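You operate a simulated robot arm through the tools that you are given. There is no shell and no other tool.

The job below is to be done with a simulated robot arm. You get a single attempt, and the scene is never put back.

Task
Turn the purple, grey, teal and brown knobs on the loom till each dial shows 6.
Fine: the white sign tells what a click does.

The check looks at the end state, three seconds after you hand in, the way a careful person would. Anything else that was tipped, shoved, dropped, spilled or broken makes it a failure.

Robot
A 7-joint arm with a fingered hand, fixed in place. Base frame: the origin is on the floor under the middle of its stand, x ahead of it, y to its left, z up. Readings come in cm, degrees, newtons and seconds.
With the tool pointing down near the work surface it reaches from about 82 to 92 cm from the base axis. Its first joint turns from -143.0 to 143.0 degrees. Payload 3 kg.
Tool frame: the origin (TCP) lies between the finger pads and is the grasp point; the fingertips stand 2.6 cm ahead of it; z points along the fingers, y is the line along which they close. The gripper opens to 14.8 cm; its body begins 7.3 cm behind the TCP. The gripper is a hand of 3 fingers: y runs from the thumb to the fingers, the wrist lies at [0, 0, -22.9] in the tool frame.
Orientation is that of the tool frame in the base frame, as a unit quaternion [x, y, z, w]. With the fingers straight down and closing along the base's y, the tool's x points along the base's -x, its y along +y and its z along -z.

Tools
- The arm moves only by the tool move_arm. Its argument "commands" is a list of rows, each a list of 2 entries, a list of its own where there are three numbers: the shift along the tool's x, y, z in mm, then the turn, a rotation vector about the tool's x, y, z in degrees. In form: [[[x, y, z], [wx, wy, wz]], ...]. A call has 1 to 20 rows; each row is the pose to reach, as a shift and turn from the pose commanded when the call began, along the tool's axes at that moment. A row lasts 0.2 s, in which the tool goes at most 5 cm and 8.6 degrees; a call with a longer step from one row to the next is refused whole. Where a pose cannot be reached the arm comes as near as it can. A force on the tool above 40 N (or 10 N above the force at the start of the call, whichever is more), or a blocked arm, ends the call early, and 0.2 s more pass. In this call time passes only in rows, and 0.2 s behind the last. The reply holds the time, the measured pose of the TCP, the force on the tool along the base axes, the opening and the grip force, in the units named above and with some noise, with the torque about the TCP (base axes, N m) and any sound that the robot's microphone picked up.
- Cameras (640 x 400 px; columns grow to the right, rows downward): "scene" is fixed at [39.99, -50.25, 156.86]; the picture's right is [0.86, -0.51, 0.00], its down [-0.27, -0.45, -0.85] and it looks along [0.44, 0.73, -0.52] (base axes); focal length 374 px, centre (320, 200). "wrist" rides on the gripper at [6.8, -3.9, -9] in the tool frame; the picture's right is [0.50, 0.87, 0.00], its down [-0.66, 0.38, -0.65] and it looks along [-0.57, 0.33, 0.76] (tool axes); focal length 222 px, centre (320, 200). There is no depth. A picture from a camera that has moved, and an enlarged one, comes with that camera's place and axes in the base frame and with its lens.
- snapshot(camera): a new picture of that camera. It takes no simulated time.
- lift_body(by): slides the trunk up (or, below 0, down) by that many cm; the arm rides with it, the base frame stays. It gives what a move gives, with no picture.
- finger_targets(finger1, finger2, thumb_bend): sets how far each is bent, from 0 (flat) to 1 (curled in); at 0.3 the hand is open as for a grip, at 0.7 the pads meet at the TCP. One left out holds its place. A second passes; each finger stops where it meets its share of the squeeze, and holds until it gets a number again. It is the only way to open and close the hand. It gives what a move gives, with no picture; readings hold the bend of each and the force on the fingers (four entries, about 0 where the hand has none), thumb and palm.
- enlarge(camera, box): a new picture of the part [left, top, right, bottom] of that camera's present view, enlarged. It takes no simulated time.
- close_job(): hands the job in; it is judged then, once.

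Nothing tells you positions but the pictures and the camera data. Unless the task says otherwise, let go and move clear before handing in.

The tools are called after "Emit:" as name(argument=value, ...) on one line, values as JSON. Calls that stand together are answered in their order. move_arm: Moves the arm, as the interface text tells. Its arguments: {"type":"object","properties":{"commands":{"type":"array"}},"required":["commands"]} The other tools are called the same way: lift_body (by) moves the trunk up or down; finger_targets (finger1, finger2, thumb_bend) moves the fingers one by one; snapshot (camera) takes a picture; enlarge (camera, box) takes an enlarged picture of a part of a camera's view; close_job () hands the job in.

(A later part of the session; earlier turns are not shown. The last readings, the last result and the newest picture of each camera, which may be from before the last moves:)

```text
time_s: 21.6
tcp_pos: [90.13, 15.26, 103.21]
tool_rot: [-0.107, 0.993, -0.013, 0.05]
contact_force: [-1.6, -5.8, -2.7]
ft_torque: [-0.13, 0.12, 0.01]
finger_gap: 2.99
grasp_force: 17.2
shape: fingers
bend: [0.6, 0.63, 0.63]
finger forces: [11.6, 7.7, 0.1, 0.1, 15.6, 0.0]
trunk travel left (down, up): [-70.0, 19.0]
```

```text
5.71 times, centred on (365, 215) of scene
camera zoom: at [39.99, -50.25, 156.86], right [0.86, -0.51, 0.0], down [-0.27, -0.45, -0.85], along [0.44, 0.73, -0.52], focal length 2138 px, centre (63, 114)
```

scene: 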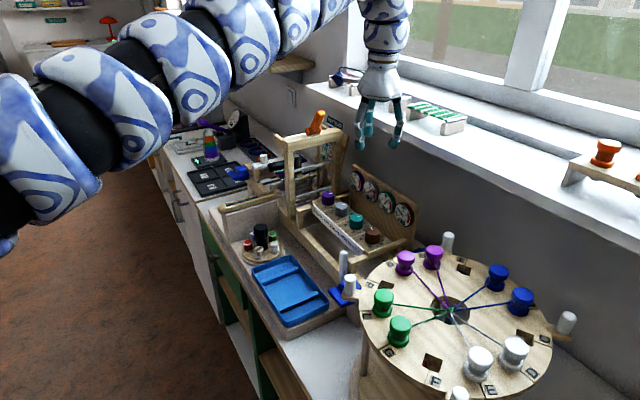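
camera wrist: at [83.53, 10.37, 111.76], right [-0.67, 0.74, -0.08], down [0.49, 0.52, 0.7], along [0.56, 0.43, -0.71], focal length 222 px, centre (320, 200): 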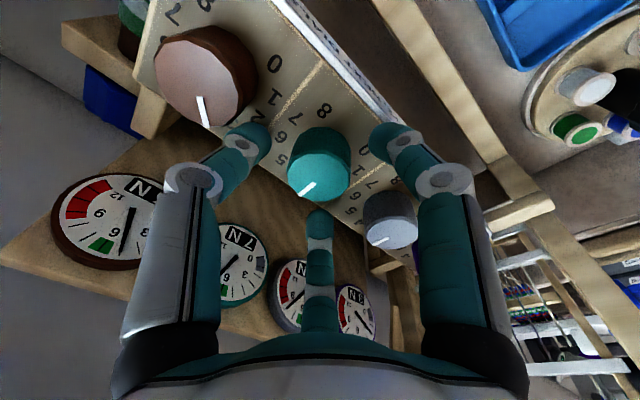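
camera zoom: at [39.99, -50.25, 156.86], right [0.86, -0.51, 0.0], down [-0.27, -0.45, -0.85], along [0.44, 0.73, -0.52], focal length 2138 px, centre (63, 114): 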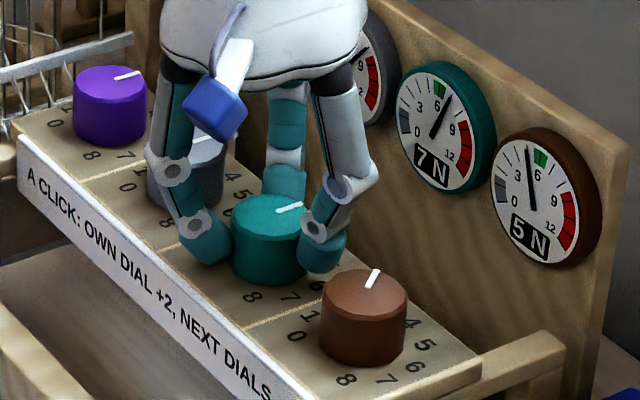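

Firm grip on teal. Now I turn it counter-clockwise (down) by one click of 35° about the knob's vertical axis.

Emit:
move_arm(commands=[[[0, -0.3, 0], [-0.49, -0.18, -4.97]], [[0, -0.5, 0], [-0.98, -0.37, -9.94]], [[0, -0.8, 0], [-1.47, -0.55, -14.9]], [[0, -1.1, 0], [-1.96, -0.73, -19.9]], [[0, -1.4, 0], [-2.45, -0.92, -24.9]], [[0.1, -1.6, 0], [-2.94, -1.1, -29.8]], [[0.1, -1.9, 0], [-3.43, -1.28, -34.8]], [[0.1, -1.9, 0], [-3.43, -1.28, -34.8]]])

Emit:
snapshot(camera="wrist")

Emit:
enlarge(camera="scene", box=[320, 160, 430, 250])

```text
time_s: 23.4
tcp_pos: [90.3, 15.13, 103.3]
tool_rot: [-0.401, 0.914, 0.003, 0.051]
contact_force: [-5.7, -2.2, -6.3]
ft_torque: [-0.05, 0.22, -0.03]
finger_gap: 3.0
grasp_force: 16.6
shape: fingers
bend: [0.59, 0.63, 0.63]
finger forces: [13.1, 9.0, 0.0, 0.0, 11.6, 0.1]
trunk travel left (down, up): [-70.0, 19.0]
```

```text
taken
camera wrist: at [87.74, 7.25, 111.76], right [-0.97, 0.22, -0.08], down [0.1, 0.71, 0.7], along [0.21, 0.67, -0.71], focal length 222 px, centre (320, 200)
```

wrist: 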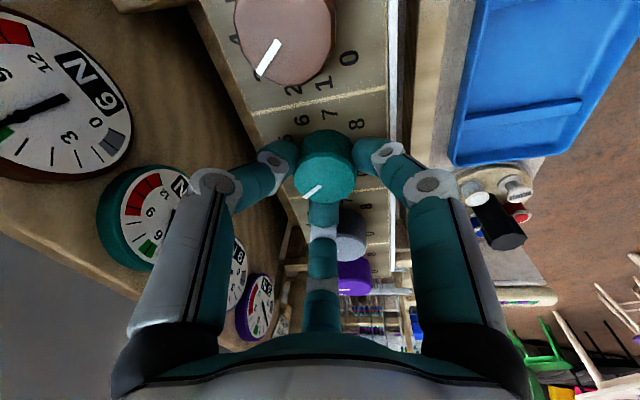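

```text
4.44 times, centred on (375, 205) of scene
camera zoom: at [39.99, -50.25, 156.86], right [0.86, -0.51, 0.0], down [-0.27, -0.45, -0.85], along [0.44, 0.73, -0.52], focal length 1663 px, centre (76, 178)
```

zoom: 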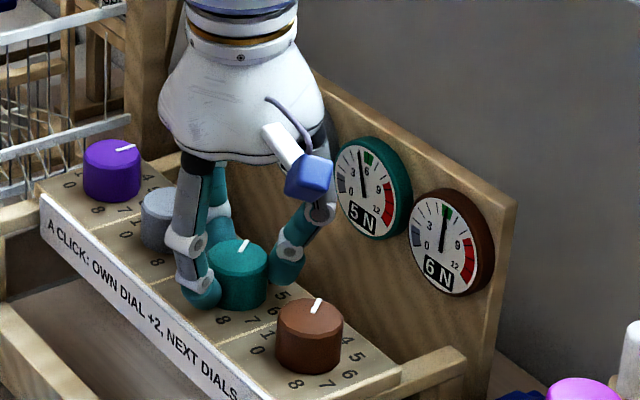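

Teal dial 5 and brown dial 6, as computed. I release teal and check all dials.

Emit:
finger_targets(finger1=0.52, finger2=0.52, thumb_bend=0.52)

Emit:
enlarge(camera="wrist", box=[180, 100, 440, 320])

Emit:
enlarge(camera="scene", box=[320, 160, 430, 250])

```text
time_s: 24.4
tcp_pos: [90.13, 15.16, 103.27]
tool_rot: [-0.402, 0.914, 0.003, 0.051]
contact_force: [-0.3, -0.5, 0.5]
ft_torque: [0.0, -0.01, 0.03]
finger_gap: 5.5
grasp_force: 0.1
shape: fingers
bend: [0.52, 0.52, 0.52]
finger forces: [0.0, 0.1, 0.1, 0.0, 0.0, 0.0]
trunk travel left (down, up): [-70.0, 19.0]
```

```text
1.82 times, centred on (310, 210) of wrist
camera zoom: at [87.76, 7.25, 111.79], right [-0.97, 0.22, -0.08], down [0.1, 0.71, 0.7], along [0.21, 0.67, -0.71], focal length 404 px, centre (338, 182)
```

zoom: 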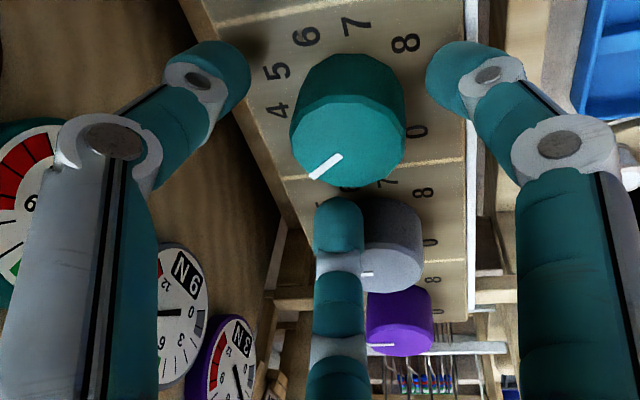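

```text
4.44 times, centred on (375, 205) of scene
camera zoom: at [39.99, -50.25, 156.86], right [0.86, -0.51, 0.0], down [-0.27, -0.45, -0.85], along [0.44, 0.73, -0.52], focal length 1663 px, centre (76, 178)
```

zoom: 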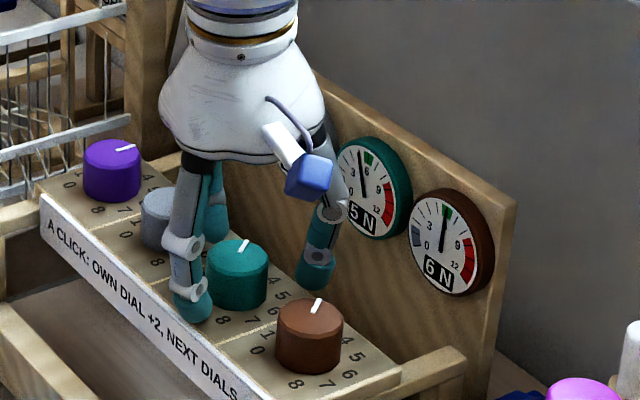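

Teal is released cleanly. I lift 6 cm, shift over the grey knob, roll back to the turn's start angle and tilt a little more (8.5°), since grey is farther out.

Emit:
move_arm(commands=[[[-2.9, -1.1, -30], [0, 0, 0]], [[-5.9, -2.2, -60.4], [0, 0, 0]], [[-16.5, 8, -59.7], [0.89, -0.22, 6.95]], [[-27.1, 18.2, -59.1], [1.78, -0.44, 13.9]], [[-37.8, 28.4, -58.4], [2.67, -0.67, 20.8]], [[-48.4, 38.6, -57.7], [3.56, -0.89, 27.8]], [[-59, 48.8, -57], [4.45, -1.11, 34.74]], [[-59, 48.8, -57], [4.45, -1.11, 34.74]]])

Emit:
snapshot(camera="wrist")

Emit:
enlarge(camera="scene", box=[260, 80, 430, 250])

```text
time_s: 26.2
tcp_pos: [88.73, 21.72, 109.36]
tool_rot: [-0.106, 0.992, -0.013, 0.072]
contact_force: [-0.3, 0.5, -0.1]
ft_torque: [0.02, 0.01, 0.0]
finger_gap: 5.54
grasp_force: 0.1
shape: fingers
bend: [0.52, 0.52, 0.52]
finger forces: [0.0, 0.1, 0.0, 0.1, 0.0, 0.0]
out of reach, approached as far as the arm can: row 5, 6, 7, 8
trunk travel left (down, up): [-70.0, 19.0]
```

```text
taken
camera wrist: at [81.82, 16.67, 117.55], right [-0.66, 0.74, -0.11], down [0.46, 0.52, 0.72], along [0.59, 0.43, -0.68], focal length 222 px, centre (320, 200)
```

wrist: 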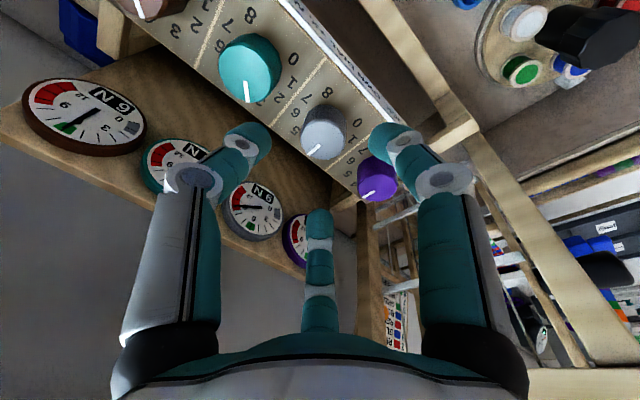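

```text
2.35 times, centred on (345, 165) of scene
camera zoom: at [39.99, -50.25, 156.86], right [0.86, -0.51, 0.0], down [-0.27, -0.45, -0.85], along [0.44, 0.73, -0.52], focal length 880 px, centre (261, 282)
```

zoom: 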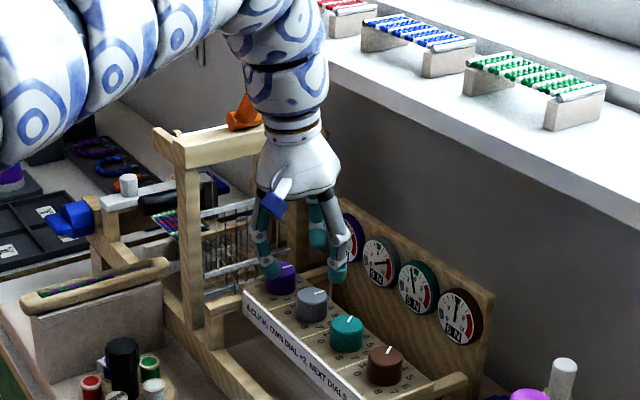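

The reach limit stopped me about 1.4 cm short of grey. I look at the whole arm's shape to see whether changing the trunk height or the tilt helps.

Emit:
snapshot(camera="scene")

Emit:
enlarge(camera="scene", box=[330, 165, 430, 240])

Emit:
enlarge(camera="scene", box=[260, 100, 380, 200])

```text
taken
```

scene: 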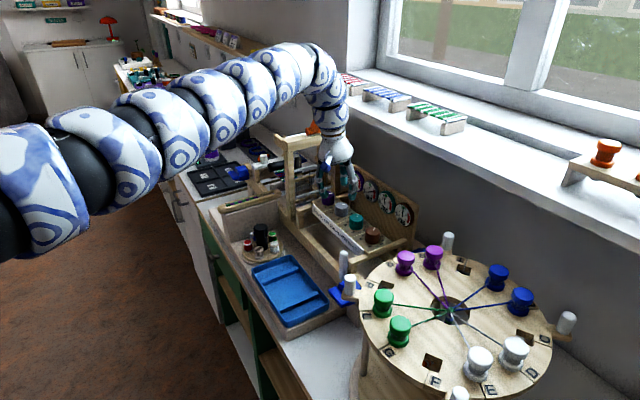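

```text
5.33 times, centred on (380, 202) of scene
camera zoom: at [39.99, -50.25, 156.86], right [0.86, -0.51, 0.0], down [-0.27, -0.45, -0.85], along [0.44, 0.73, -0.52], focal length 1995 px, centre (0, 187)
```

zoom: 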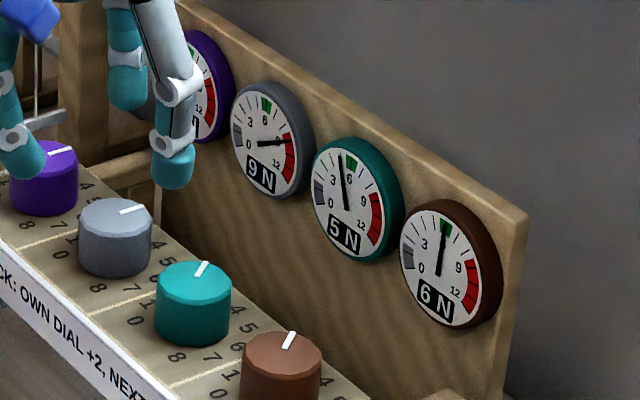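

```text
4.00 times, centred on (320, 150) of scene
camera zoom: at [39.99, -50.25, 156.86], right [0.86, -0.51, 0.0], down [-0.27, -0.45, -0.85], along [0.44, 0.73, -0.52], focal length 1496 px, centre (320, 400)
```

zoom: 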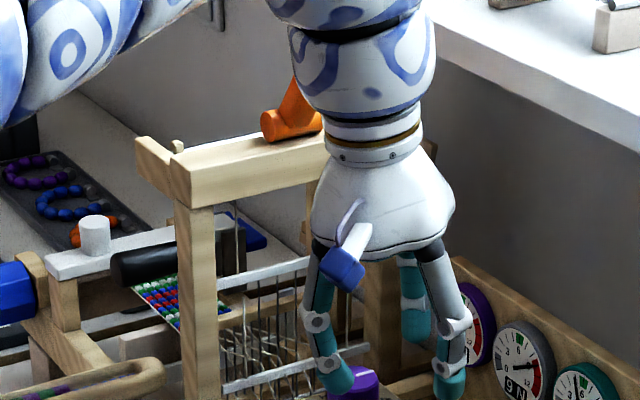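

The dials read 3, 9, 5, 6. The arm is almost straight, so I test whether reach improves with the hand 10 cm higher relative to the trunk; if it does I can lower the trunk instead.

Emit:
move_arm(commands=[[[-5, -1.4, -33], [0, 0, 0]], [[-10, -2.8, -66], [0, 0, 0]], [[-14.2, -4.1, -98.9], [0, 0, 0]], [[-20, -2, -98], [0, 0, 0]], [[-26.9, 0.4, -97.3], [0, 0, 0]], [[-26.9, 0.4, -97.3], [0, 0, 0]]])

```text
time_s: 27.6
tcp_pos: [88.87, 22.25, 119.25]
tool_rot: [-0.106, 0.992, -0.014, 0.072]
contact_force: [0.1, -0.3, -0.2]
ft_torque: [-0.03, -0.01, 0.02]
finger_gap: 5.54
grasp_force: 0.1
shape: fingers
bend: [0.52, 0.52, 0.52]
finger forces: [0.0, 0.1, 0.1, 0.0, 0.0, 0.1]
out of reach, approached as far as the arm can: row 4, 5, 6
trunk travel left (down, up): [-70.0, 19.0]
```

The pattern of stops suggests the arm's shoulder sits off to the right (about y≈-20), so leaning the hand toward that point helps most. First I roll and lean the hand that way (12°) above grey, and bend the fingers unevenly so they suit the lean.

Emit:
move_arm(commands=[[[0, 0, 5], [-0.5, -0.6, 6.9]], [[0, 0, 10], [-1, -1.3, 13.9]], [[2, 1, 30], [-1.5, -2, 20.8]], [[6, 2, 60], [-2, -2.7, 27.8]], [[11.1, 3.1, 91.8], [-2.58, -3.33, 34.73]], [[11.1, 3.1, 91.8], [-2.58, -3.33, 34.73]]])

Emit:
finger_targets(finger1=0.47, finger2=0.56, thumb_bend=0.56)

Emit:
snapshot(camera="wrist")

Emit:
snapshot(camera="scene")

```text
time_s: 29.0
tcp_pos: [89.1, 22.18, 110.0]
tool_rot: [0.191, 0.976, 0.035, 0.099]
contact_force: [-0.3, -0.5, -0.1]
ft_torque: [0.0, -0.02, -0.03]
finger_gap: 5.54
grasp_force: 0.0
shape: fingers
bend: [0.52, 0.52, 0.52]
finger forces: [0.0, 0.0, 0.0, 0.0, 0.1, 0.1]
trunk travel left (down, up): [-70.0, 19.0]
```

```text
time_s: 30.0
tcp_pos: [89.06, 22.04, 109.95]
tool_rot: [0.192, 0.976, 0.034, 0.098]
contact_force: [0.2, 0.9, -0.1]
ft_torque: [0.04, 0.02, 0.0]
finger_gap: 5.75
grasp_force: 0.1
shape: fingers
bend: [0.47, 0.56, 0.56]
finger forces: [0.0, 0.1, 0.0, 0.1, 0.1, 0.0]
trunk travel left (down, up): [-70.0, 19.0]
```

```text
taken
camera wrist: at [79.71, 21.0, 117.19], right [-0.14, 0.99, 0.0], down [0.6, 0.08, 0.8], along [0.79, 0.11, -0.6], focal length 222 px, centre (320, 200)
```

wrist: 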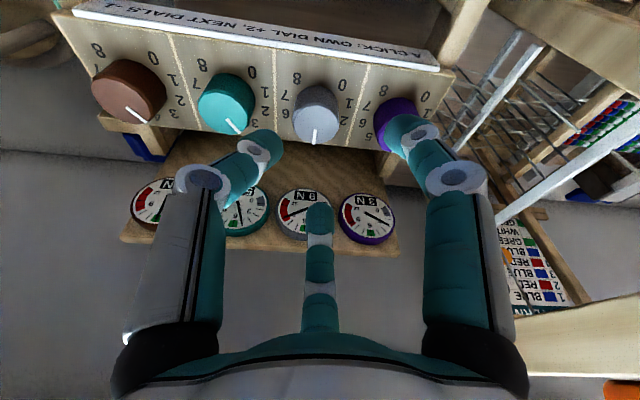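

```text
taken
```

scene: 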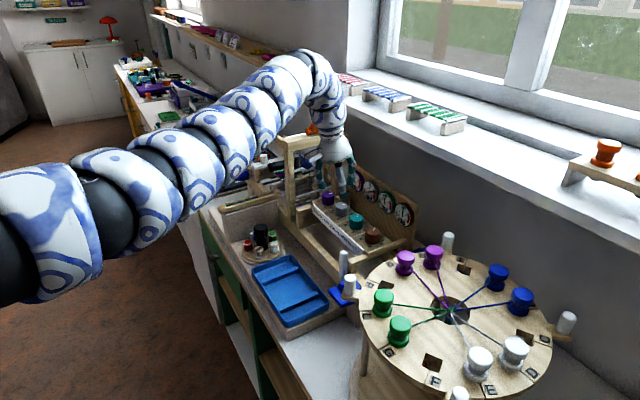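

The lean works and the pose was reached exactly. Finger1 is the right-hand digit in the wrist view, so the outer (far) digit is finger2; I set that one more open and the two near ones more bent.

Emit:
finger_targets(finger1=0.56, finger2=0.47, thumb_bend=0.56)

Emit:
snapshot(camera="wrist")

Emit:
enlarge(camera="scene", box=[290, 130, 420, 240])

```text
time_s: 31.0
tcp_pos: [89.01, 22.23, 110.11]
tool_rot: [0.191, 0.976, 0.034, 0.098]
contact_force: [-0.7, -1.2, -0.1]
ft_torque: [0.01, -0.06, -0.04]
finger_gap: 4.3
grasp_force: 0.0
shape: fingers
bend: [0.56, 0.47, 0.56]
finger forces: [0.0, 0.0, 0.0, 0.0, 0.0, 0.0]
trunk travel left (down, up): [-70.0, 19.0]
```

```text
taken
camera wrist: at [79.71, 21.0, 117.18], right [-0.14, 0.99, 0.0], down [0.6, 0.08, 0.8], along [0.79, 0.11, -0.6], focal length 222 px, centre (320, 200)
```

wrist: 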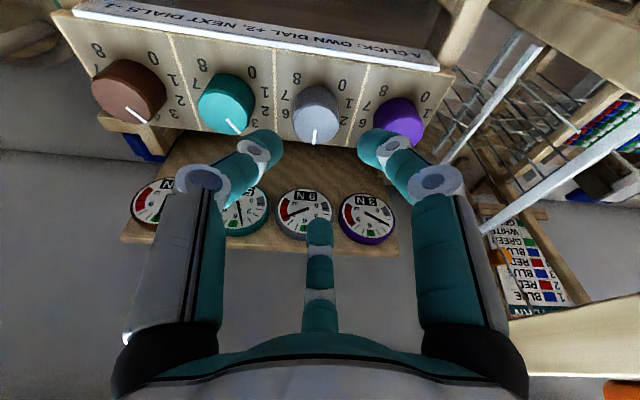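

```text
3.64 times, centred on (355, 185) of scene
camera zoom: at [39.99, -50.25, 156.86], right [0.86, -0.51, 0.0], down [-0.27, -0.45, -0.85], along [0.44, 0.73, -0.52], focal length 1360 px, centre (193, 254)
```

zoom: 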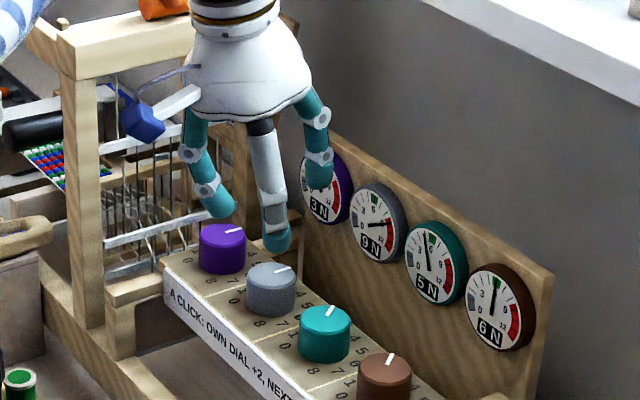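

Now I descend vertically in two stages over grey.

Emit:
move_arm(commands=[[[4.5, -2.6, 24.5], [0, 0, 0]], [[8.1, -4.7, 44], [0, 0, 0]], [[9.0, -5.2, 48.9], [0, 0, 0]], [[9.0, -5.2, 48.9], [0, 0, 0]]])

Emit:
enlarge(camera="wrist", box=[200, 40, 450, 260])

Emit:
enlarge(camera="scene", box=[310, 170, 400, 240])

```text
time_s: 32.0
tcp_pos: [89.18, 22.23, 105.02]
tool_rot: [0.192, 0.976, 0.035, 0.098]
contact_force: [0.3, 0.4, -0.7]
ft_torque: [0.01, -0.02, -0.04]
finger_gap: 4.29
grasp_force: 0.0
shape: fingers
bend: [0.56, 0.47, 0.56]
finger forces: [0.0, 0.0, 0.0, 0.1, 0.0, 0.0]
trunk travel left (down, up): [-70.0, 19.0]
```

```text
1.82 times, centred on (325, 150) of wrist
camera zoom: at [79.83, 21.04, 112.24], right [-0.14, 0.99, 0.0], down [0.6, 0.08, 0.8], along [0.79, 0.11, -0.6], focal length 404 px, centre (311, 291)
```

zoom: 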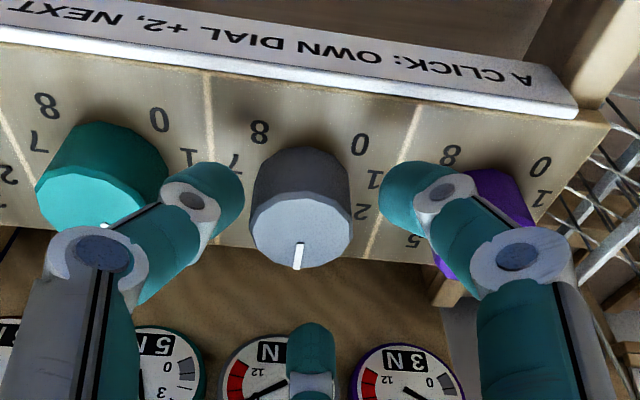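

```text
5.71 times, centred on (355, 205) of scene
camera zoom: at [39.99, -50.25, 156.86], right [0.86, -0.51, 0.0], down [-0.27, -0.45, -0.85], along [0.44, 0.73, -0.52], focal length 2138 px, centre (120, 171)
```

zoom: 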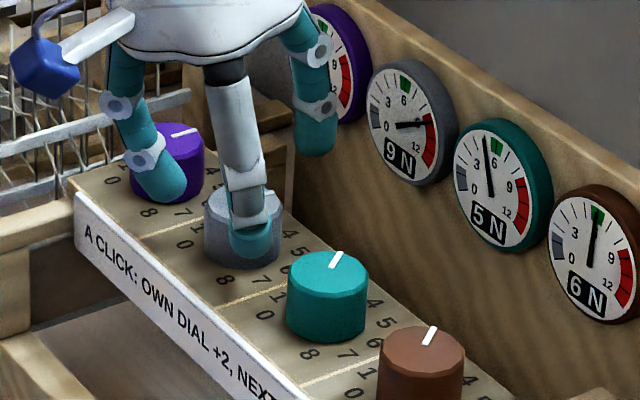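

Spacing looks right on both sides. Now the last 2.1 cm down.

Emit:
move_arm(commands=[[[1.8, -1.0, 9.8], [0, 0, 0]], [[3.8, -2.2, 20.5], [0, 0, 0]], [[3.8, -2.2, 20.5], [0, 0, 0]]])

Emit:
enlarge(camera="wrist", box=[200, 40, 450, 260])

Emit:
enlarge(camera="scene", box=[310, 170, 400, 240])

```text
time_s: 32.8
tcp_pos: [89.03, 22.23, 102.9]
tool_rot: [0.191, 0.976, 0.034, 0.099]
contact_force: [-0.9, -0.2, 4.7]
ft_torque: [0.06, 0.1, -0.03]
finger_gap: 4.3
grasp_force: 2.5
shape: fingers
bend: [0.56, 0.47, 0.56]
finger forces: [3.0, 0.0, 0.0, 0.1, 1.5, 0.0]
trunk travel left (down, up): [-70.0, 19.0]
```

```text
1.82 times, centred on (325, 150) of wrist
camera zoom: at [79.69, 20.97, 110.17], right [-0.14, 0.99, 0.0], down [0.6, 0.08, 0.8], along [0.79, 0.11, -0.6], focal length 404 px, centre (311, 291)
```

zoom: 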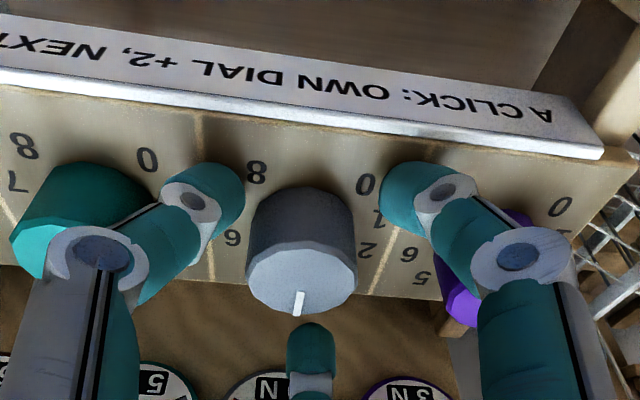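

```text
5.71 times, centred on (355, 205) of scene
camera zoom: at [39.99, -50.25, 156.86], right [0.86, -0.51, 0.0], down [-0.27, -0.45, -0.85], along [0.44, 0.73, -0.52], focal length 2138 px, centre (120, 171)
```

zoom: 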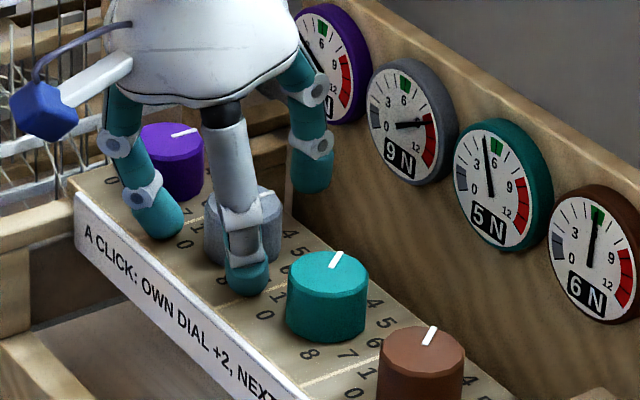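

There is a light touch on the bar (5 N), so I raise 2 mm and then close on the knob.

Emit:
move_arm(commands=[[[-0.4, 0.2, -2.2], [0, 0, 0]], [[-0.4, 0.2, -2.2], [0, 0, 0]]])

Emit:
finger_targets(finger1=0.74, finger2=0.7, thumb_bend=0.74)

Emit:
enlarge(camera="wrist", box=[200, 40, 450, 260])

Emit:
enlarge(camera="scene", box=[310, 170, 400, 240])

```text
time_s: 33.4
tcp_pos: [89.13, 22.12, 103.16]
tool_rot: [0.191, 0.976, 0.035, 0.098]
contact_force: [0.4, -0.3, -0.5]
ft_torque: [0.01, 0.0, 0.02]
finger_gap: 4.24
grasp_force: 0.1
shape: fingers
bend: [0.56, 0.47, 0.56]
finger forces: [0.0, 0.0, 0.0, 0.0, 0.1, 0.0]
trunk travel left (down, up): [-70.0, 19.0]
```

```text
time_s: 34.4
tcp_pos: [89.08, 22.01, 103.05]
tool_rot: [0.192, 0.976, 0.033, 0.099]
contact_force: [-6.4, -7.1, -8.3]
ft_torque: [-0.21, 0.19, -0.09]
finger_gap: 2.21
grasp_force: 18.1
shape: fingers
bend: [0.62, 0.59, 0.64]
finger forces: [8.7, 9.3, 0.1, 0.1, 18.5, 0.1]
trunk travel left (down, up): [-70.0, 19.0]
```

```text
1.82 times, centred on (325, 150) of wrist
camera zoom: at [79.76, 20.88, 110.33], right [-0.14, 0.99, 0.0], down [0.6, 0.08, 0.8], along [0.79, 0.11, -0.61], focal length 404 px, centre (311, 291)
```

zoom: 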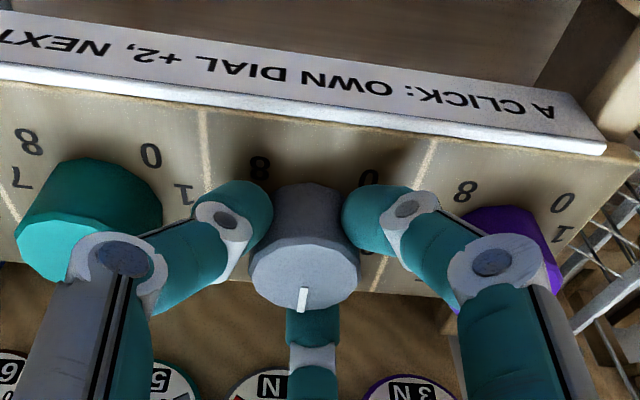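

```text
5.71 times, centred on (355, 205) of scene
camera zoom: at [39.99, -50.25, 156.86], right [0.86, -0.51, 0.0], down [-0.27, -0.45, -0.85], along [0.44, 0.73, -0.52], focal length 2138 px, centre (120, 171)
```

zoom: 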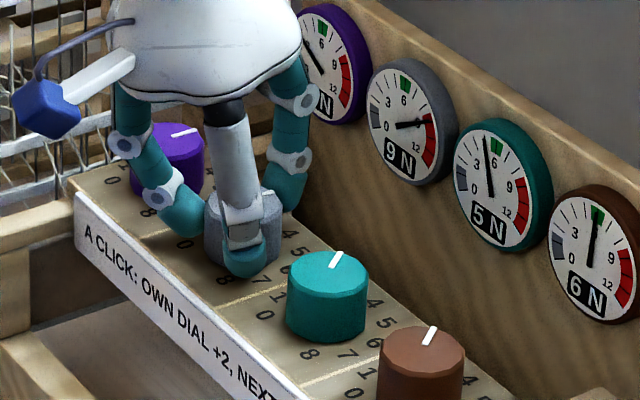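

Good three-point grip on grey. Now I turn it counter-clockwise (down) one click of 35° about its vertical axis.

Emit:
move_arm(commands=[[[-0.6, -0.9, 0], [-0.9, 0.52, -4.89]], [[-1.2, -1.8, 0], [-1.8, 1.04, -9.78]], [[-2.0, -2.6, 0.1], [-2.7, 1.56, -14.67]], [[-2.8, -3.3, 0.2], [-3.6, 2.08, -19.56]], [[-3.6, -4.0, 0.2], [-4.5, 2.6, -24.45]], [[-4.5, -4.6, 0.4], [-5.4, 3.12, -29.34]], [[-5.5, -5.1, 0.5], [-6.3, 3.64, -34.23]], [[-5.5, -5.1, 0.5], [-6.3, 3.64, -34.23]]])

Emit:
enlarge(camera="wrist", box=[160, 40, 480, 300])

Emit:
enlarge(camera="scene", box=[310, 160, 420, 240])

```text
time_s: 36.2
tcp_pos: [89.46, 21.47, 103.16]
tool_rot: [-0.111, 0.988, 0.062, 0.083]
contact_force: [-7.1, -4.7, -10.8]
ft_torque: [-0.15, 0.3, -0.03]
finger_gap: 2.22
grasp_force: 17.5
shape: fingers
bend: [0.61, 0.6, 0.64]
finger forces: [11.5, 9.2, 0.0, 0.1, 14.5, 0.1]
trunk travel left (down, up): [-70.0, 19.0]
```

```text
1.54 times, centred on (320, 170) of wrist
camera zoom: at [82.55, 15.1, 110.37], right [-0.68, 0.73, 0.0], down [0.44, 0.41, 0.8], along [0.58, 0.54, -0.6], focal length 342 px, centre (320, 246)
```

zoom: 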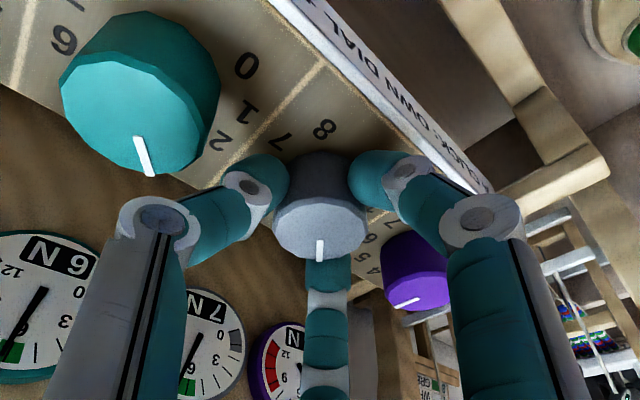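

```text
5.00 times, centred on (365, 200) of scene
camera zoom: at [39.99, -50.25, 156.86], right [0.86, -0.51, 0.0], down [-0.27, -0.45, -0.85], along [0.44, 0.73, -0.52], focal length 1870 px, centre (95, 200)
```

zoom: 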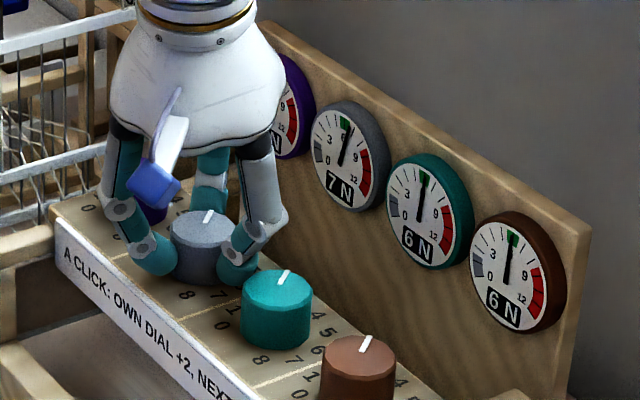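

Grey 7, teal 6, brown 6: exactly as planned. I release grey.

Emit:
finger_targets(finger1=0.56, finger2=0.48, thumb_bend=0.56)

Emit:
snapshot(camera="wrist")

Emit:
enlarge(camera="scene", box=[310, 160, 420, 240])

```text
time_s: 37.2
tcp_pos: [89.41, 21.45, 103.18]
tool_rot: [-0.112, 0.988, 0.062, 0.084]
contact_force: [-0.3, 0.2, -0.3]
ft_torque: [-0.03, 0.0, 0.01]
finger_gap: 4.16
grasp_force: 0.1
shape: fingers
bend: [0.56, 0.48, 0.56]
finger forces: [0.0, 0.0, 0.0, 0.1, 0.0, 0.1]
trunk travel left (down, up): [-70.0, 19.0]
```

```text
taken
camera wrist: at [82.56, 15.12, 110.41], right [-0.68, 0.73, 0.0], down [0.44, 0.41, 0.8], along [0.58, 0.54, -0.6], focal length 222 px, centre (320, 200)
```

wrist: 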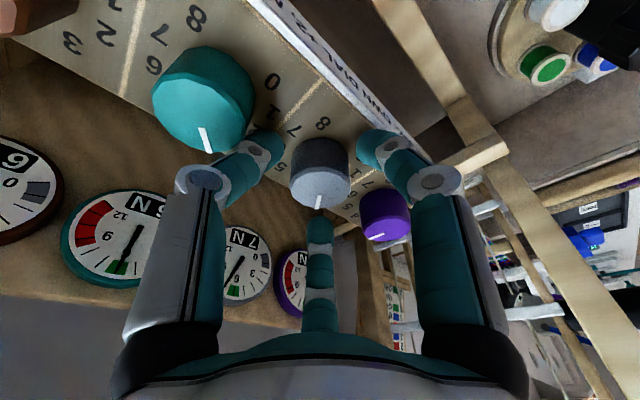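

```text
5.00 times, centred on (365, 200) of scene
camera zoom: at [39.99, -50.25, 156.86], right [0.86, -0.51, 0.0], down [-0.27, -0.45, -0.85], along [0.44, 0.73, -0.52], focal length 1870 px, centre (95, 200)
```

zoom: 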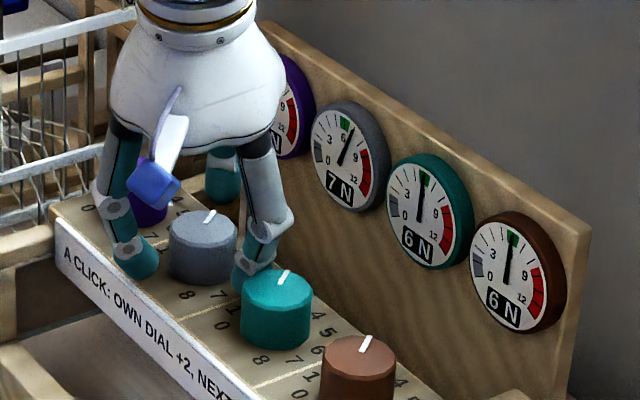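

All three read 6/6 with grey at 7, as planned; only purple (now 4) needs one click up. I lift straight up and look at the loom frame beside the purple knob, because clearance there is tight.

Emit:
move_arm(commands=[[[-4.5, 2.6, -24.5], [0, 0, 0]], [[-9, 5.2, -48.9], [0, 0, 0]], [[-12.6, 7.3, -68.5], [0, 0, 0]], [[-16.2, 9.4, -88], [0, 0, 0]], [[-16.2, 9.4, -88], [0, 0, 0]]])

Emit:
snapshot(camera="wrist")

Emit:
enlarge(camera="wrist", box=[300, 60, 640, 300])

Emit:
enlarge(camera="scene", box=[260, 100, 400, 240])

```text
time_s: 38.4
tcp_pos: [89.46, 21.38, 112.16]
tool_rot: [-0.11, 0.988, 0.062, 0.084]
contact_force: [-0.6, -0.9, 0.3]
ft_torque: [-0.02, -0.02, 0.03]
finger_gap: 4.2
grasp_force: 0.0
shape: fingers
bend: [0.56, 0.48, 0.56]
finger forces: [0.0, 0.1, 0.1, 0.0, 0.0, 0.1]
trunk travel left (down, up): [-70.0, 19.0]
```

```text
taken
camera wrist: at [82.59, 15.03, 119.34], right [-0.68, 0.73, 0.0], down [0.44, 0.41, 0.8], along [0.58, 0.54, -0.61], focal length 222 px, centre (320, 200)
```

wrist: 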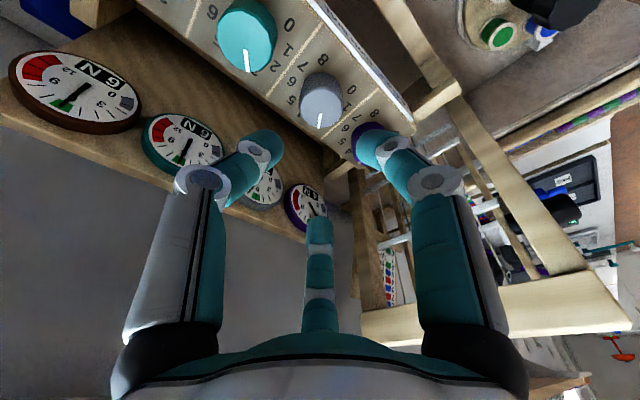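

```text
1.67 times, centred on (470, 180) of wrist
camera zoom: at [82.59, 15.03, 119.34], right [-0.68, 0.73, 0.0], down [0.44, 0.41, 0.8], along [0.58, 0.54, -0.61], focal length 370 px, centre (70, 233)
```

zoom: 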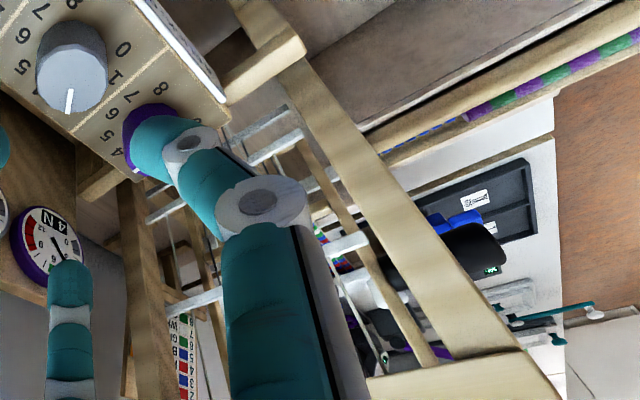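

```text
2.86 times, centred on (330, 170) of scene
camera zoom: at [39.99, -50.25, 156.86], right [0.86, -0.51, 0.0], down [-0.27, -0.45, -0.85], along [0.44, 0.73, -0.52], focal length 1069 px, centre (291, 286)
```

zoom: 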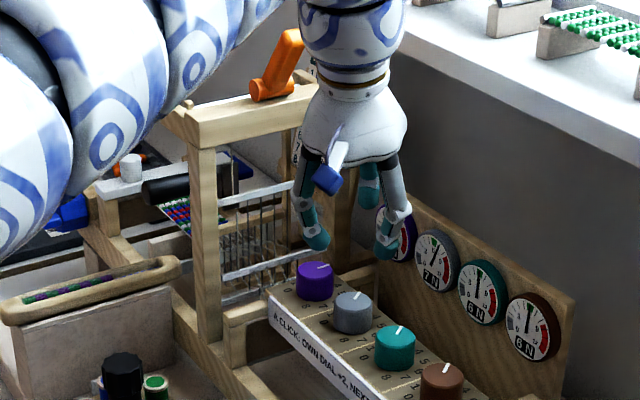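

Purple now reads 4 and the frame beside it stands at about y≥34, so I'll lean the hand away from it, toward the shoulder. To keep full reach at low height, I first raise the hand 9 cm and then lower the trunk by the same amount.

Emit:
move_arm(commands=[[[-5.4, 3.1, -29.3], [0, 0, 0]], [[-10.8, 6.3, -58.7], [0, 0, 0]], [[-16.2, 9.4, -88], [0, 0, 0]], [[-16.2, 9.4, -88], [0, 0, 0]]])

Emit:
lift_body(by=-9)

Emit:
snapshot(camera="scene")

```text
time_s: 39.4
tcp_pos: [89.49, 21.61, 121.16]
tool_rot: [-0.11, 0.988, 0.063, 0.085]
contact_force: [-0.7, -0.5, 0.6]
ft_torque: [-0.01, -0.03, -0.02]
finger_gap: 4.19
grasp_force: 0.1
shape: fingers
bend: [0.56, 0.48, 0.56]
finger forces: [0.0, 0.0, 0.0, 0.0, 0.1, 0.0]
trunk travel left (down, up): [-70.0, 19.0]
```

```text
time_s: 40.6
tcp_pos: [89.4, 21.49, 112.14]
tool_rot: [-0.112, 0.988, 0.062, 0.084]
contact_force: [0.6, 0.8, -0.9]
ft_torque: [-0.04, 0.03, 0.02]
finger_gap: 4.17
grasp_force: 0.1
shape: fingers
bend: [0.56, 0.48, 0.56]
finger forces: [0.0, 0.1, 0.0, 0.1, 0.1, 0.1]
trunk travel left (down, up): [-61.0, 28.0]
```

```text
taken
```

scene: 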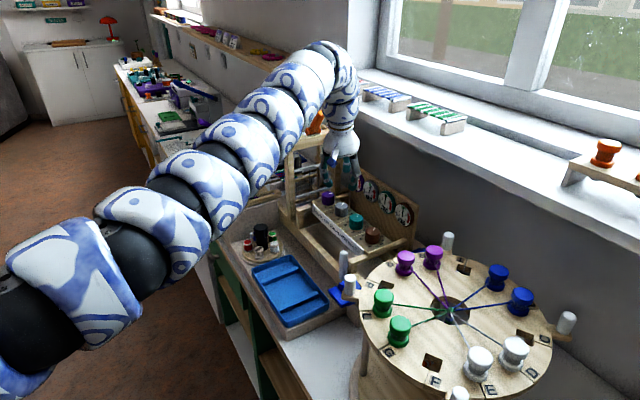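

The trunk lowered cleanly and the hand is back at z=112. Now I move over purple, with the hand leaning 17° back toward the shoulder and away from the frame, and set the fingers for the approach.

Emit:
move_arm(commands=[[[-2, 13, 1.8], [-0.44, -0.93, -6.7]], [[-4, 26, 3.6], [-0.88, -1.86, -13.4]], [[-6.2, 39, 5.3], [-1.3, -2.8, -20]], [[-8.2, 52, 7.1], [-1.75, -3.7, -26.8]], [[-10.3, 65.7, 8.9], [-2.19, -4.66, -33.47]], [[-10.3, 65.7, 8.9], [-2.19, -4.66, -33.47]]])

Emit:
finger_targets(finger1=0.6, finger2=0.48, thumb_bend=0.56)

Emit:
snapshot(camera="wrist")

Emit:
enlarge(camera="scene", box=[260, 90, 420, 240])

```text
time_s: 42.0
tcp_pos: [89.05, 28.19, 111.99]
tool_rot: [-0.39, 0.909, 0.059, 0.136]
contact_force: [0.4, -1.0, -0.1]
ft_torque: [0.0, -0.01, 0.04]
finger_gap: 4.19
grasp_force: 0.1
shape: fingers
bend: [0.56, 0.48, 0.56]
finger forces: [0.0, 0.1, 0.1, 0.1, 0.1, 0.0]
trunk travel left (down, up): [-61.0, 28.0]
```

```text
time_s: 43.0
tcp_pos: [89.02, 28.2, 112.0]
tool_rot: [-0.389, 0.909, 0.058, 0.136]
contact_force: [0.1, -0.2, 0.1]
ft_torque: [-0.03, 0.0, -0.01]
finger_gap: 3.63
grasp_force: 0.0
shape: fingers
bend: [0.6, 0.48, 0.56]
finger forces: [0.1, 0.1, 0.1, 0.0, 0.0, 0.0]
trunk travel left (down, up): [-61.0, 28.0]
```

```text
taken
camera wrist: at [85.68, 19.03, 118.75], right [-0.96, 0.25, -0.15], down [0.03, 0.58, 0.82], along [0.29, 0.78, -0.56], focal length 222 px, centre (320, 200)
```

wrist: 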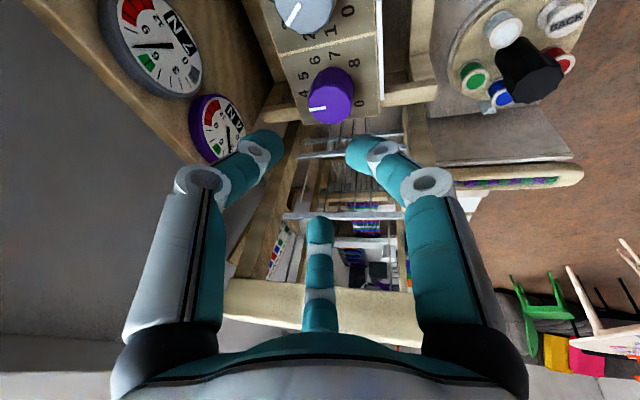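

```text
2.67 times, centred on (340, 165) of scene
camera zoom: at [39.99, -50.25, 156.86], right [0.86, -0.51, 0.0], down [-0.27, -0.45, -0.85], along [0.44, 0.73, -0.52], focal length 998 px, centre (267, 293)
```

zoom: 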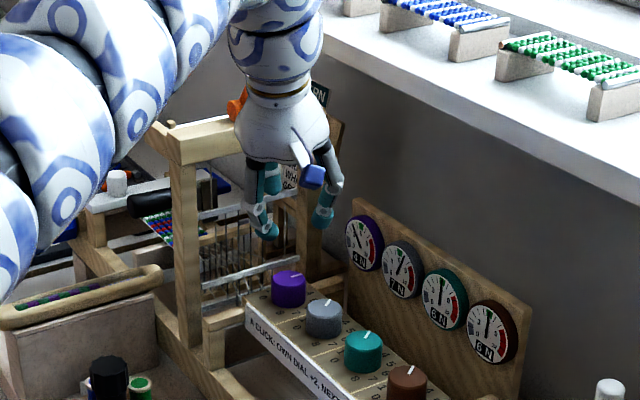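

The pose was reached exactly, with the frame clear of the hand. I descend vertically to 105, then check.

Emit:
move_arm(commands=[[[6.8, 0, 22.3], [0, 0, 0]], [[13.6, 0, 44.6], [0, 0, 0]], [[18.5, 0, 60.5], [0, 0, 0]], [[20.5, 0, 66.9], [0, 0, 0]], [[20.5, 0, 66.9], [0, 0, 0]]])

Emit:
enlarge(camera="wrist", box=[200, 60, 440, 260])

Emit:
enlarge(camera="scene", box=[290, 150, 390, 230])

```text
time_s: 44.2
tcp_pos: [89.22, 28.21, 105.09]
tool_rot: [-0.389, 0.909, 0.057, 0.136]
contact_force: [-0.3, -0.6, -0.2]
ft_torque: [-0.07, 0.0, 0.03]
finger_gap: 3.63
grasp_force: 0.0
shape: fingers
bend: [0.6, 0.48, 0.56]
finger forces: [0.0, 0.0, 0.0, 0.0, 0.0, 0.0]
trunk travel left (down, up): [-61.0, 28.0]
```

```text
2.00 times, centred on (320, 160) of wrist
camera zoom: at [85.76, 18.98, 111.77], right [-0.96, 0.25, -0.15], down [0.03, 0.58, 0.82], along [0.29, 0.78, -0.56], focal length 444 px, centre (320, 280)
```

zoom: 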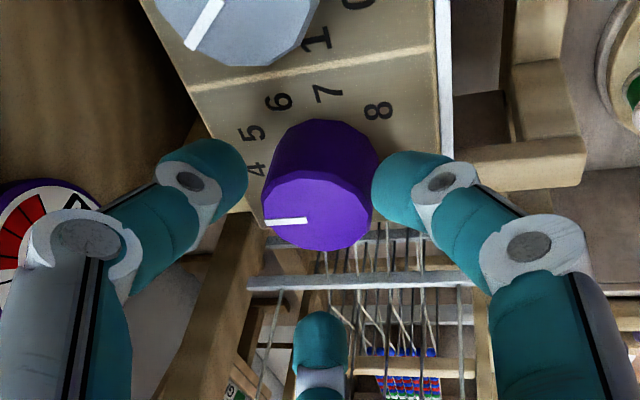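

```text
5.00 times, centred on (340, 190) of scene
camera zoom: at [39.99, -50.25, 156.86], right [0.86, -0.51, 0.0], down [-0.27, -0.45, -0.85], along [0.44, 0.73, -0.52], focal length 1870 px, centre (220, 250)
```

zoom: 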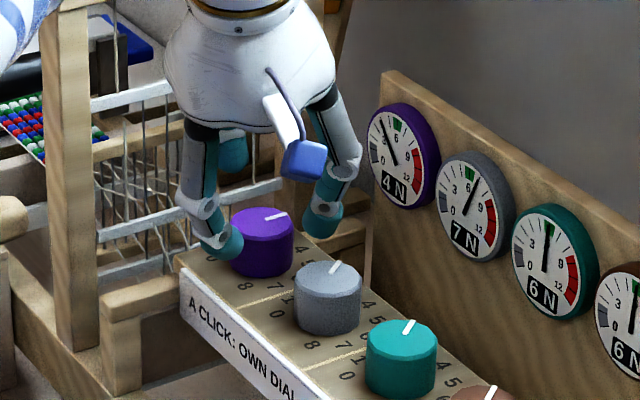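

The fingers straddle purple with small gaps. From the earlier grips I estimate the purple axis at about (90.05, 29.8), slightly more toward +y, and the rear finger is opened wide near the heddle bars. I tighten the finger pre-shape, shift 3.4 mm and go down 2 cm.

Emit:
finger_targets(finger1=0.62, finger2=0.53, thumb_bend=0.57)

Emit:
move_arm(commands=[[[0, 3.4, 0], [0, 0, 0]], [[2.9, 3.4, 9.6], [0, 0, 0]], [[6.1, 3.4, 20.1], [0, 0, 0]], [[6.1, 3.4, 20.1], [0, 0, 0]]])

Emit:
enlarge(camera="wrist", box=[200, 60, 440, 260])

Emit:
enlarge(camera="scene", box=[290, 150, 390, 230])

```text
time_s: 45.2
tcp_pos: [89.08, 28.16, 105.12]
tool_rot: [-0.389, 0.909, 0.059, 0.135]
contact_force: [-0.7, -0.1, 0.1]
ft_torque: [0.0, -0.01, 0.03]
finger_gap: 3.32
grasp_force: 0.1
shape: fingers
bend: [0.62, 0.53, 0.56]
finger forces: [0.0, 0.0, 0.0, 0.0, 0.0, 0.0]
trunk travel left (down, up): [-61.0, 28.0]
```

```text
time_s: 46.2
tcp_pos: [88.7, 28.43, 102.98]
tool_rot: [-0.39, 0.909, 0.058, 0.136]
contact_force: [0.9, 0.1, 0.0]
ft_torque: [0.01, 0.01, 0.01]
finger_gap: 3.34
grasp_force: 0.0
shape: fingers
bend: [0.62, 0.53, 0.56]
finger forces: [0.0, 0.1, 0.0, 0.0, 0.1, 0.0]
trunk travel left (down, up): [-61.0, 28.0]
```

```text
2.00 times, centred on (320, 160) of wrist
camera zoom: at [85.42, 19.2, 109.67], right [-0.96, 0.25, -0.15], down [0.03, 0.58, 0.82], along [0.29, 0.78, -0.56], focal length 444 px, centre (320, 280)
```

zoom: 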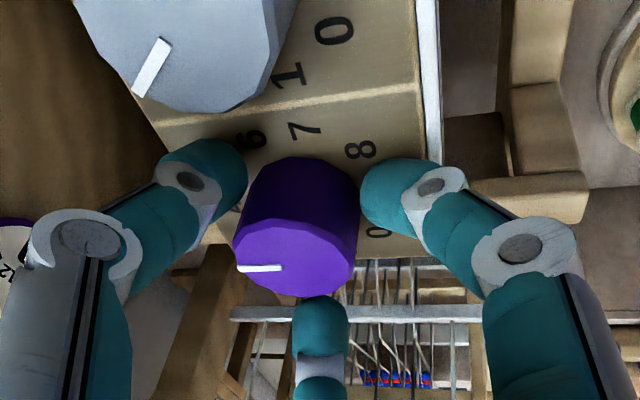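

```text
5.00 times, centred on (340, 190) of scene
camera zoom: at [39.99, -50.25, 156.86], right [0.86, -0.51, 0.0], down [-0.27, -0.45, -0.85], along [0.44, 0.73, -0.52], focal length 1870 px, centre (220, 250)
```

zoom: 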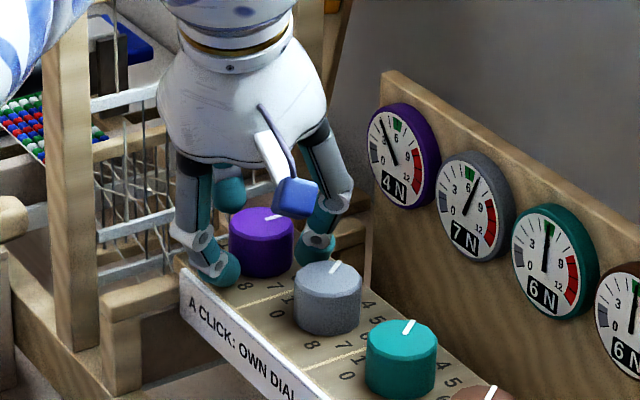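

No contact yet and the knob sits centred between the three tips. I lower 2.5 mm more and then close.

Emit:
move_arm(commands=[[[0.4, 0, 1.2], [0, 0, 0]], [[0.7, 0, 2.4], [0, 0, 0]], [[0.7, 0, 2.4], [0, 0, 0]]])

Emit:
finger_targets(finger1=0.74, finger2=0.7, thumb_bend=0.74)

Emit:
enlarge(camera="wrist", box=[200, 60, 440, 260])

Emit:
enlarge(camera="scene", box=[290, 150, 390, 230])

```text
time_s: 47.0
tcp_pos: [88.79, 28.42, 102.8]
tool_rot: [-0.389, 0.909, 0.058, 0.136]
contact_force: [-1.0, -0.4, 3.3]
ft_torque: [-0.03, 0.09, -0.04]
finger_gap: 3.19
grasp_force: 2.0
shape: fingers
bend: [0.63, 0.53, 0.56]
finger forces: [3.7, 0.0, 0.0, 0.1, 0.0, 0.1]
trunk travel left (down, up): [-61.0, 28.0]
```

```text
time_s: 48.0
tcp_pos: [88.98, 28.32, 102.7]
tool_rot: [-0.389, 0.909, 0.06, 0.135]
contact_force: [5.9, -8.3, -3.3]
ft_torque: [-0.18, -0.15, -0.11]
finger_gap: 2.37
grasp_force: 18.3
shape: fingers
bend: [0.64, 0.59, 0.63]
finger forces: [8.1, 8.5, 0.0, 0.0, 20.4, 0.1]
trunk travel left (down, up): [-61.0, 28.0]
```

```text
2.00 times, centred on (320, 160) of wrist
camera zoom: at [85.54, 19.1, 109.33], right [-0.96, 0.25, -0.14], down [0.03, 0.58, 0.82], along [0.29, 0.78, -0.56], focal length 444 px, centre (320, 280)
```

zoom: 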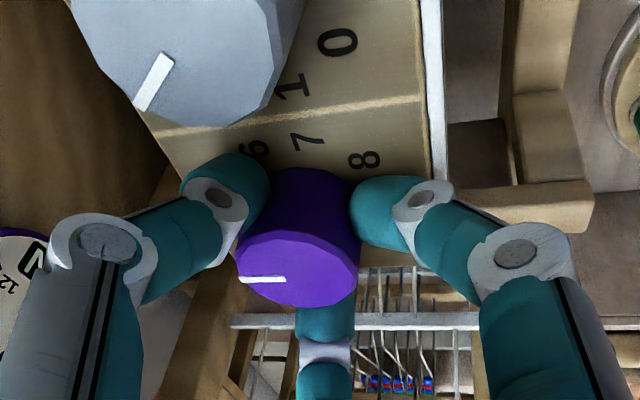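

```text
5.00 times, centred on (340, 190) of scene
camera zoom: at [39.99, -50.25, 156.86], right [0.86, -0.51, 0.0], down [-0.27, -0.45, -0.85], along [0.44, 0.73, -0.52], focal length 1870 px, centre (220, 250)
```

zoom: 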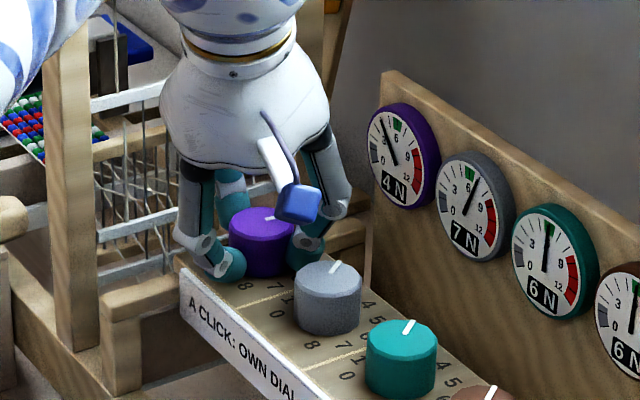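

Firm three-point grip on purple. I turn it clockwise (up) 20° first, then check the clearance to the frame.

Emit:
move_arm(commands=[[[0, 1.4, 0], [1.46, 0, 4.78]], [[-0.2, 2.7, 0], [2.92, 0, 9.56]], [[-0.4, 4.1, 0.1], [4.39, 0, 14.34]], [[-0.8, 5.4, 0.2], [5.85, 0, 19.13]]])

Emit:
snapshot(camera="wrist")

Emit:
enlarge(camera="scene", box=[280, 120, 400, 230])

```text
time_s: 49.0
tcp_pos: [88.54, 28.7, 102.66]
tool_rot: [-0.225, 0.963, 0.034, 0.143]
contact_force: [9.6, -9.1, -2.4]
ft_torque: [-0.26, -0.17, -0.17]
finger_gap: 2.3
grasp_force: 18.3
shape: fingers
bend: [0.65, 0.59, 0.63]
finger forces: [5.8, 9.2, 0.0, 0.0, 21.1, 0.0]
trunk travel left (down, up): [-61.0, 28.0]
```

```text
taken
camera wrist: at [82.16, 21.31, 109.34], right [-0.81, 0.56, -0.14], down [0.23, 0.53, 0.82], along [0.54, 0.63, -0.56], focal length 222 px, centre (320, 200)
```

wrist: 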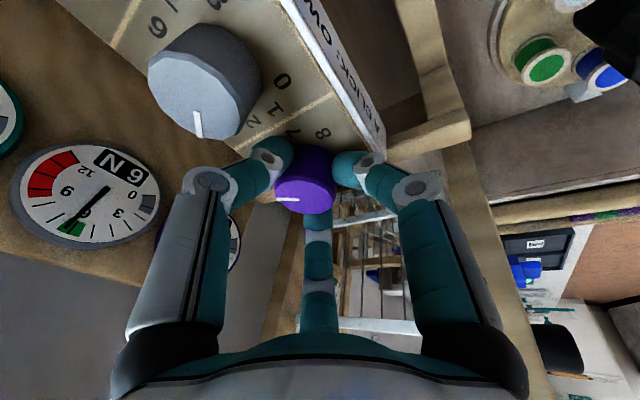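

```text
3.64 times, centred on (340, 175) of scene
camera zoom: at [39.99, -50.25, 156.86], right [0.86, -0.51, 0.0], down [-0.27, -0.45, -0.85], along [0.44, 0.73, -0.52], focal length 1360 px, centre (247, 291)
```

zoom: 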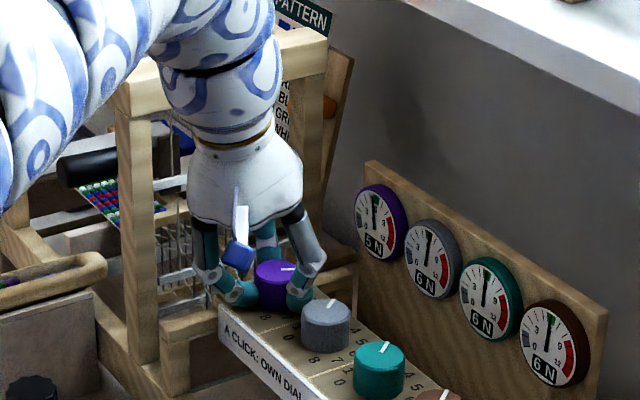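

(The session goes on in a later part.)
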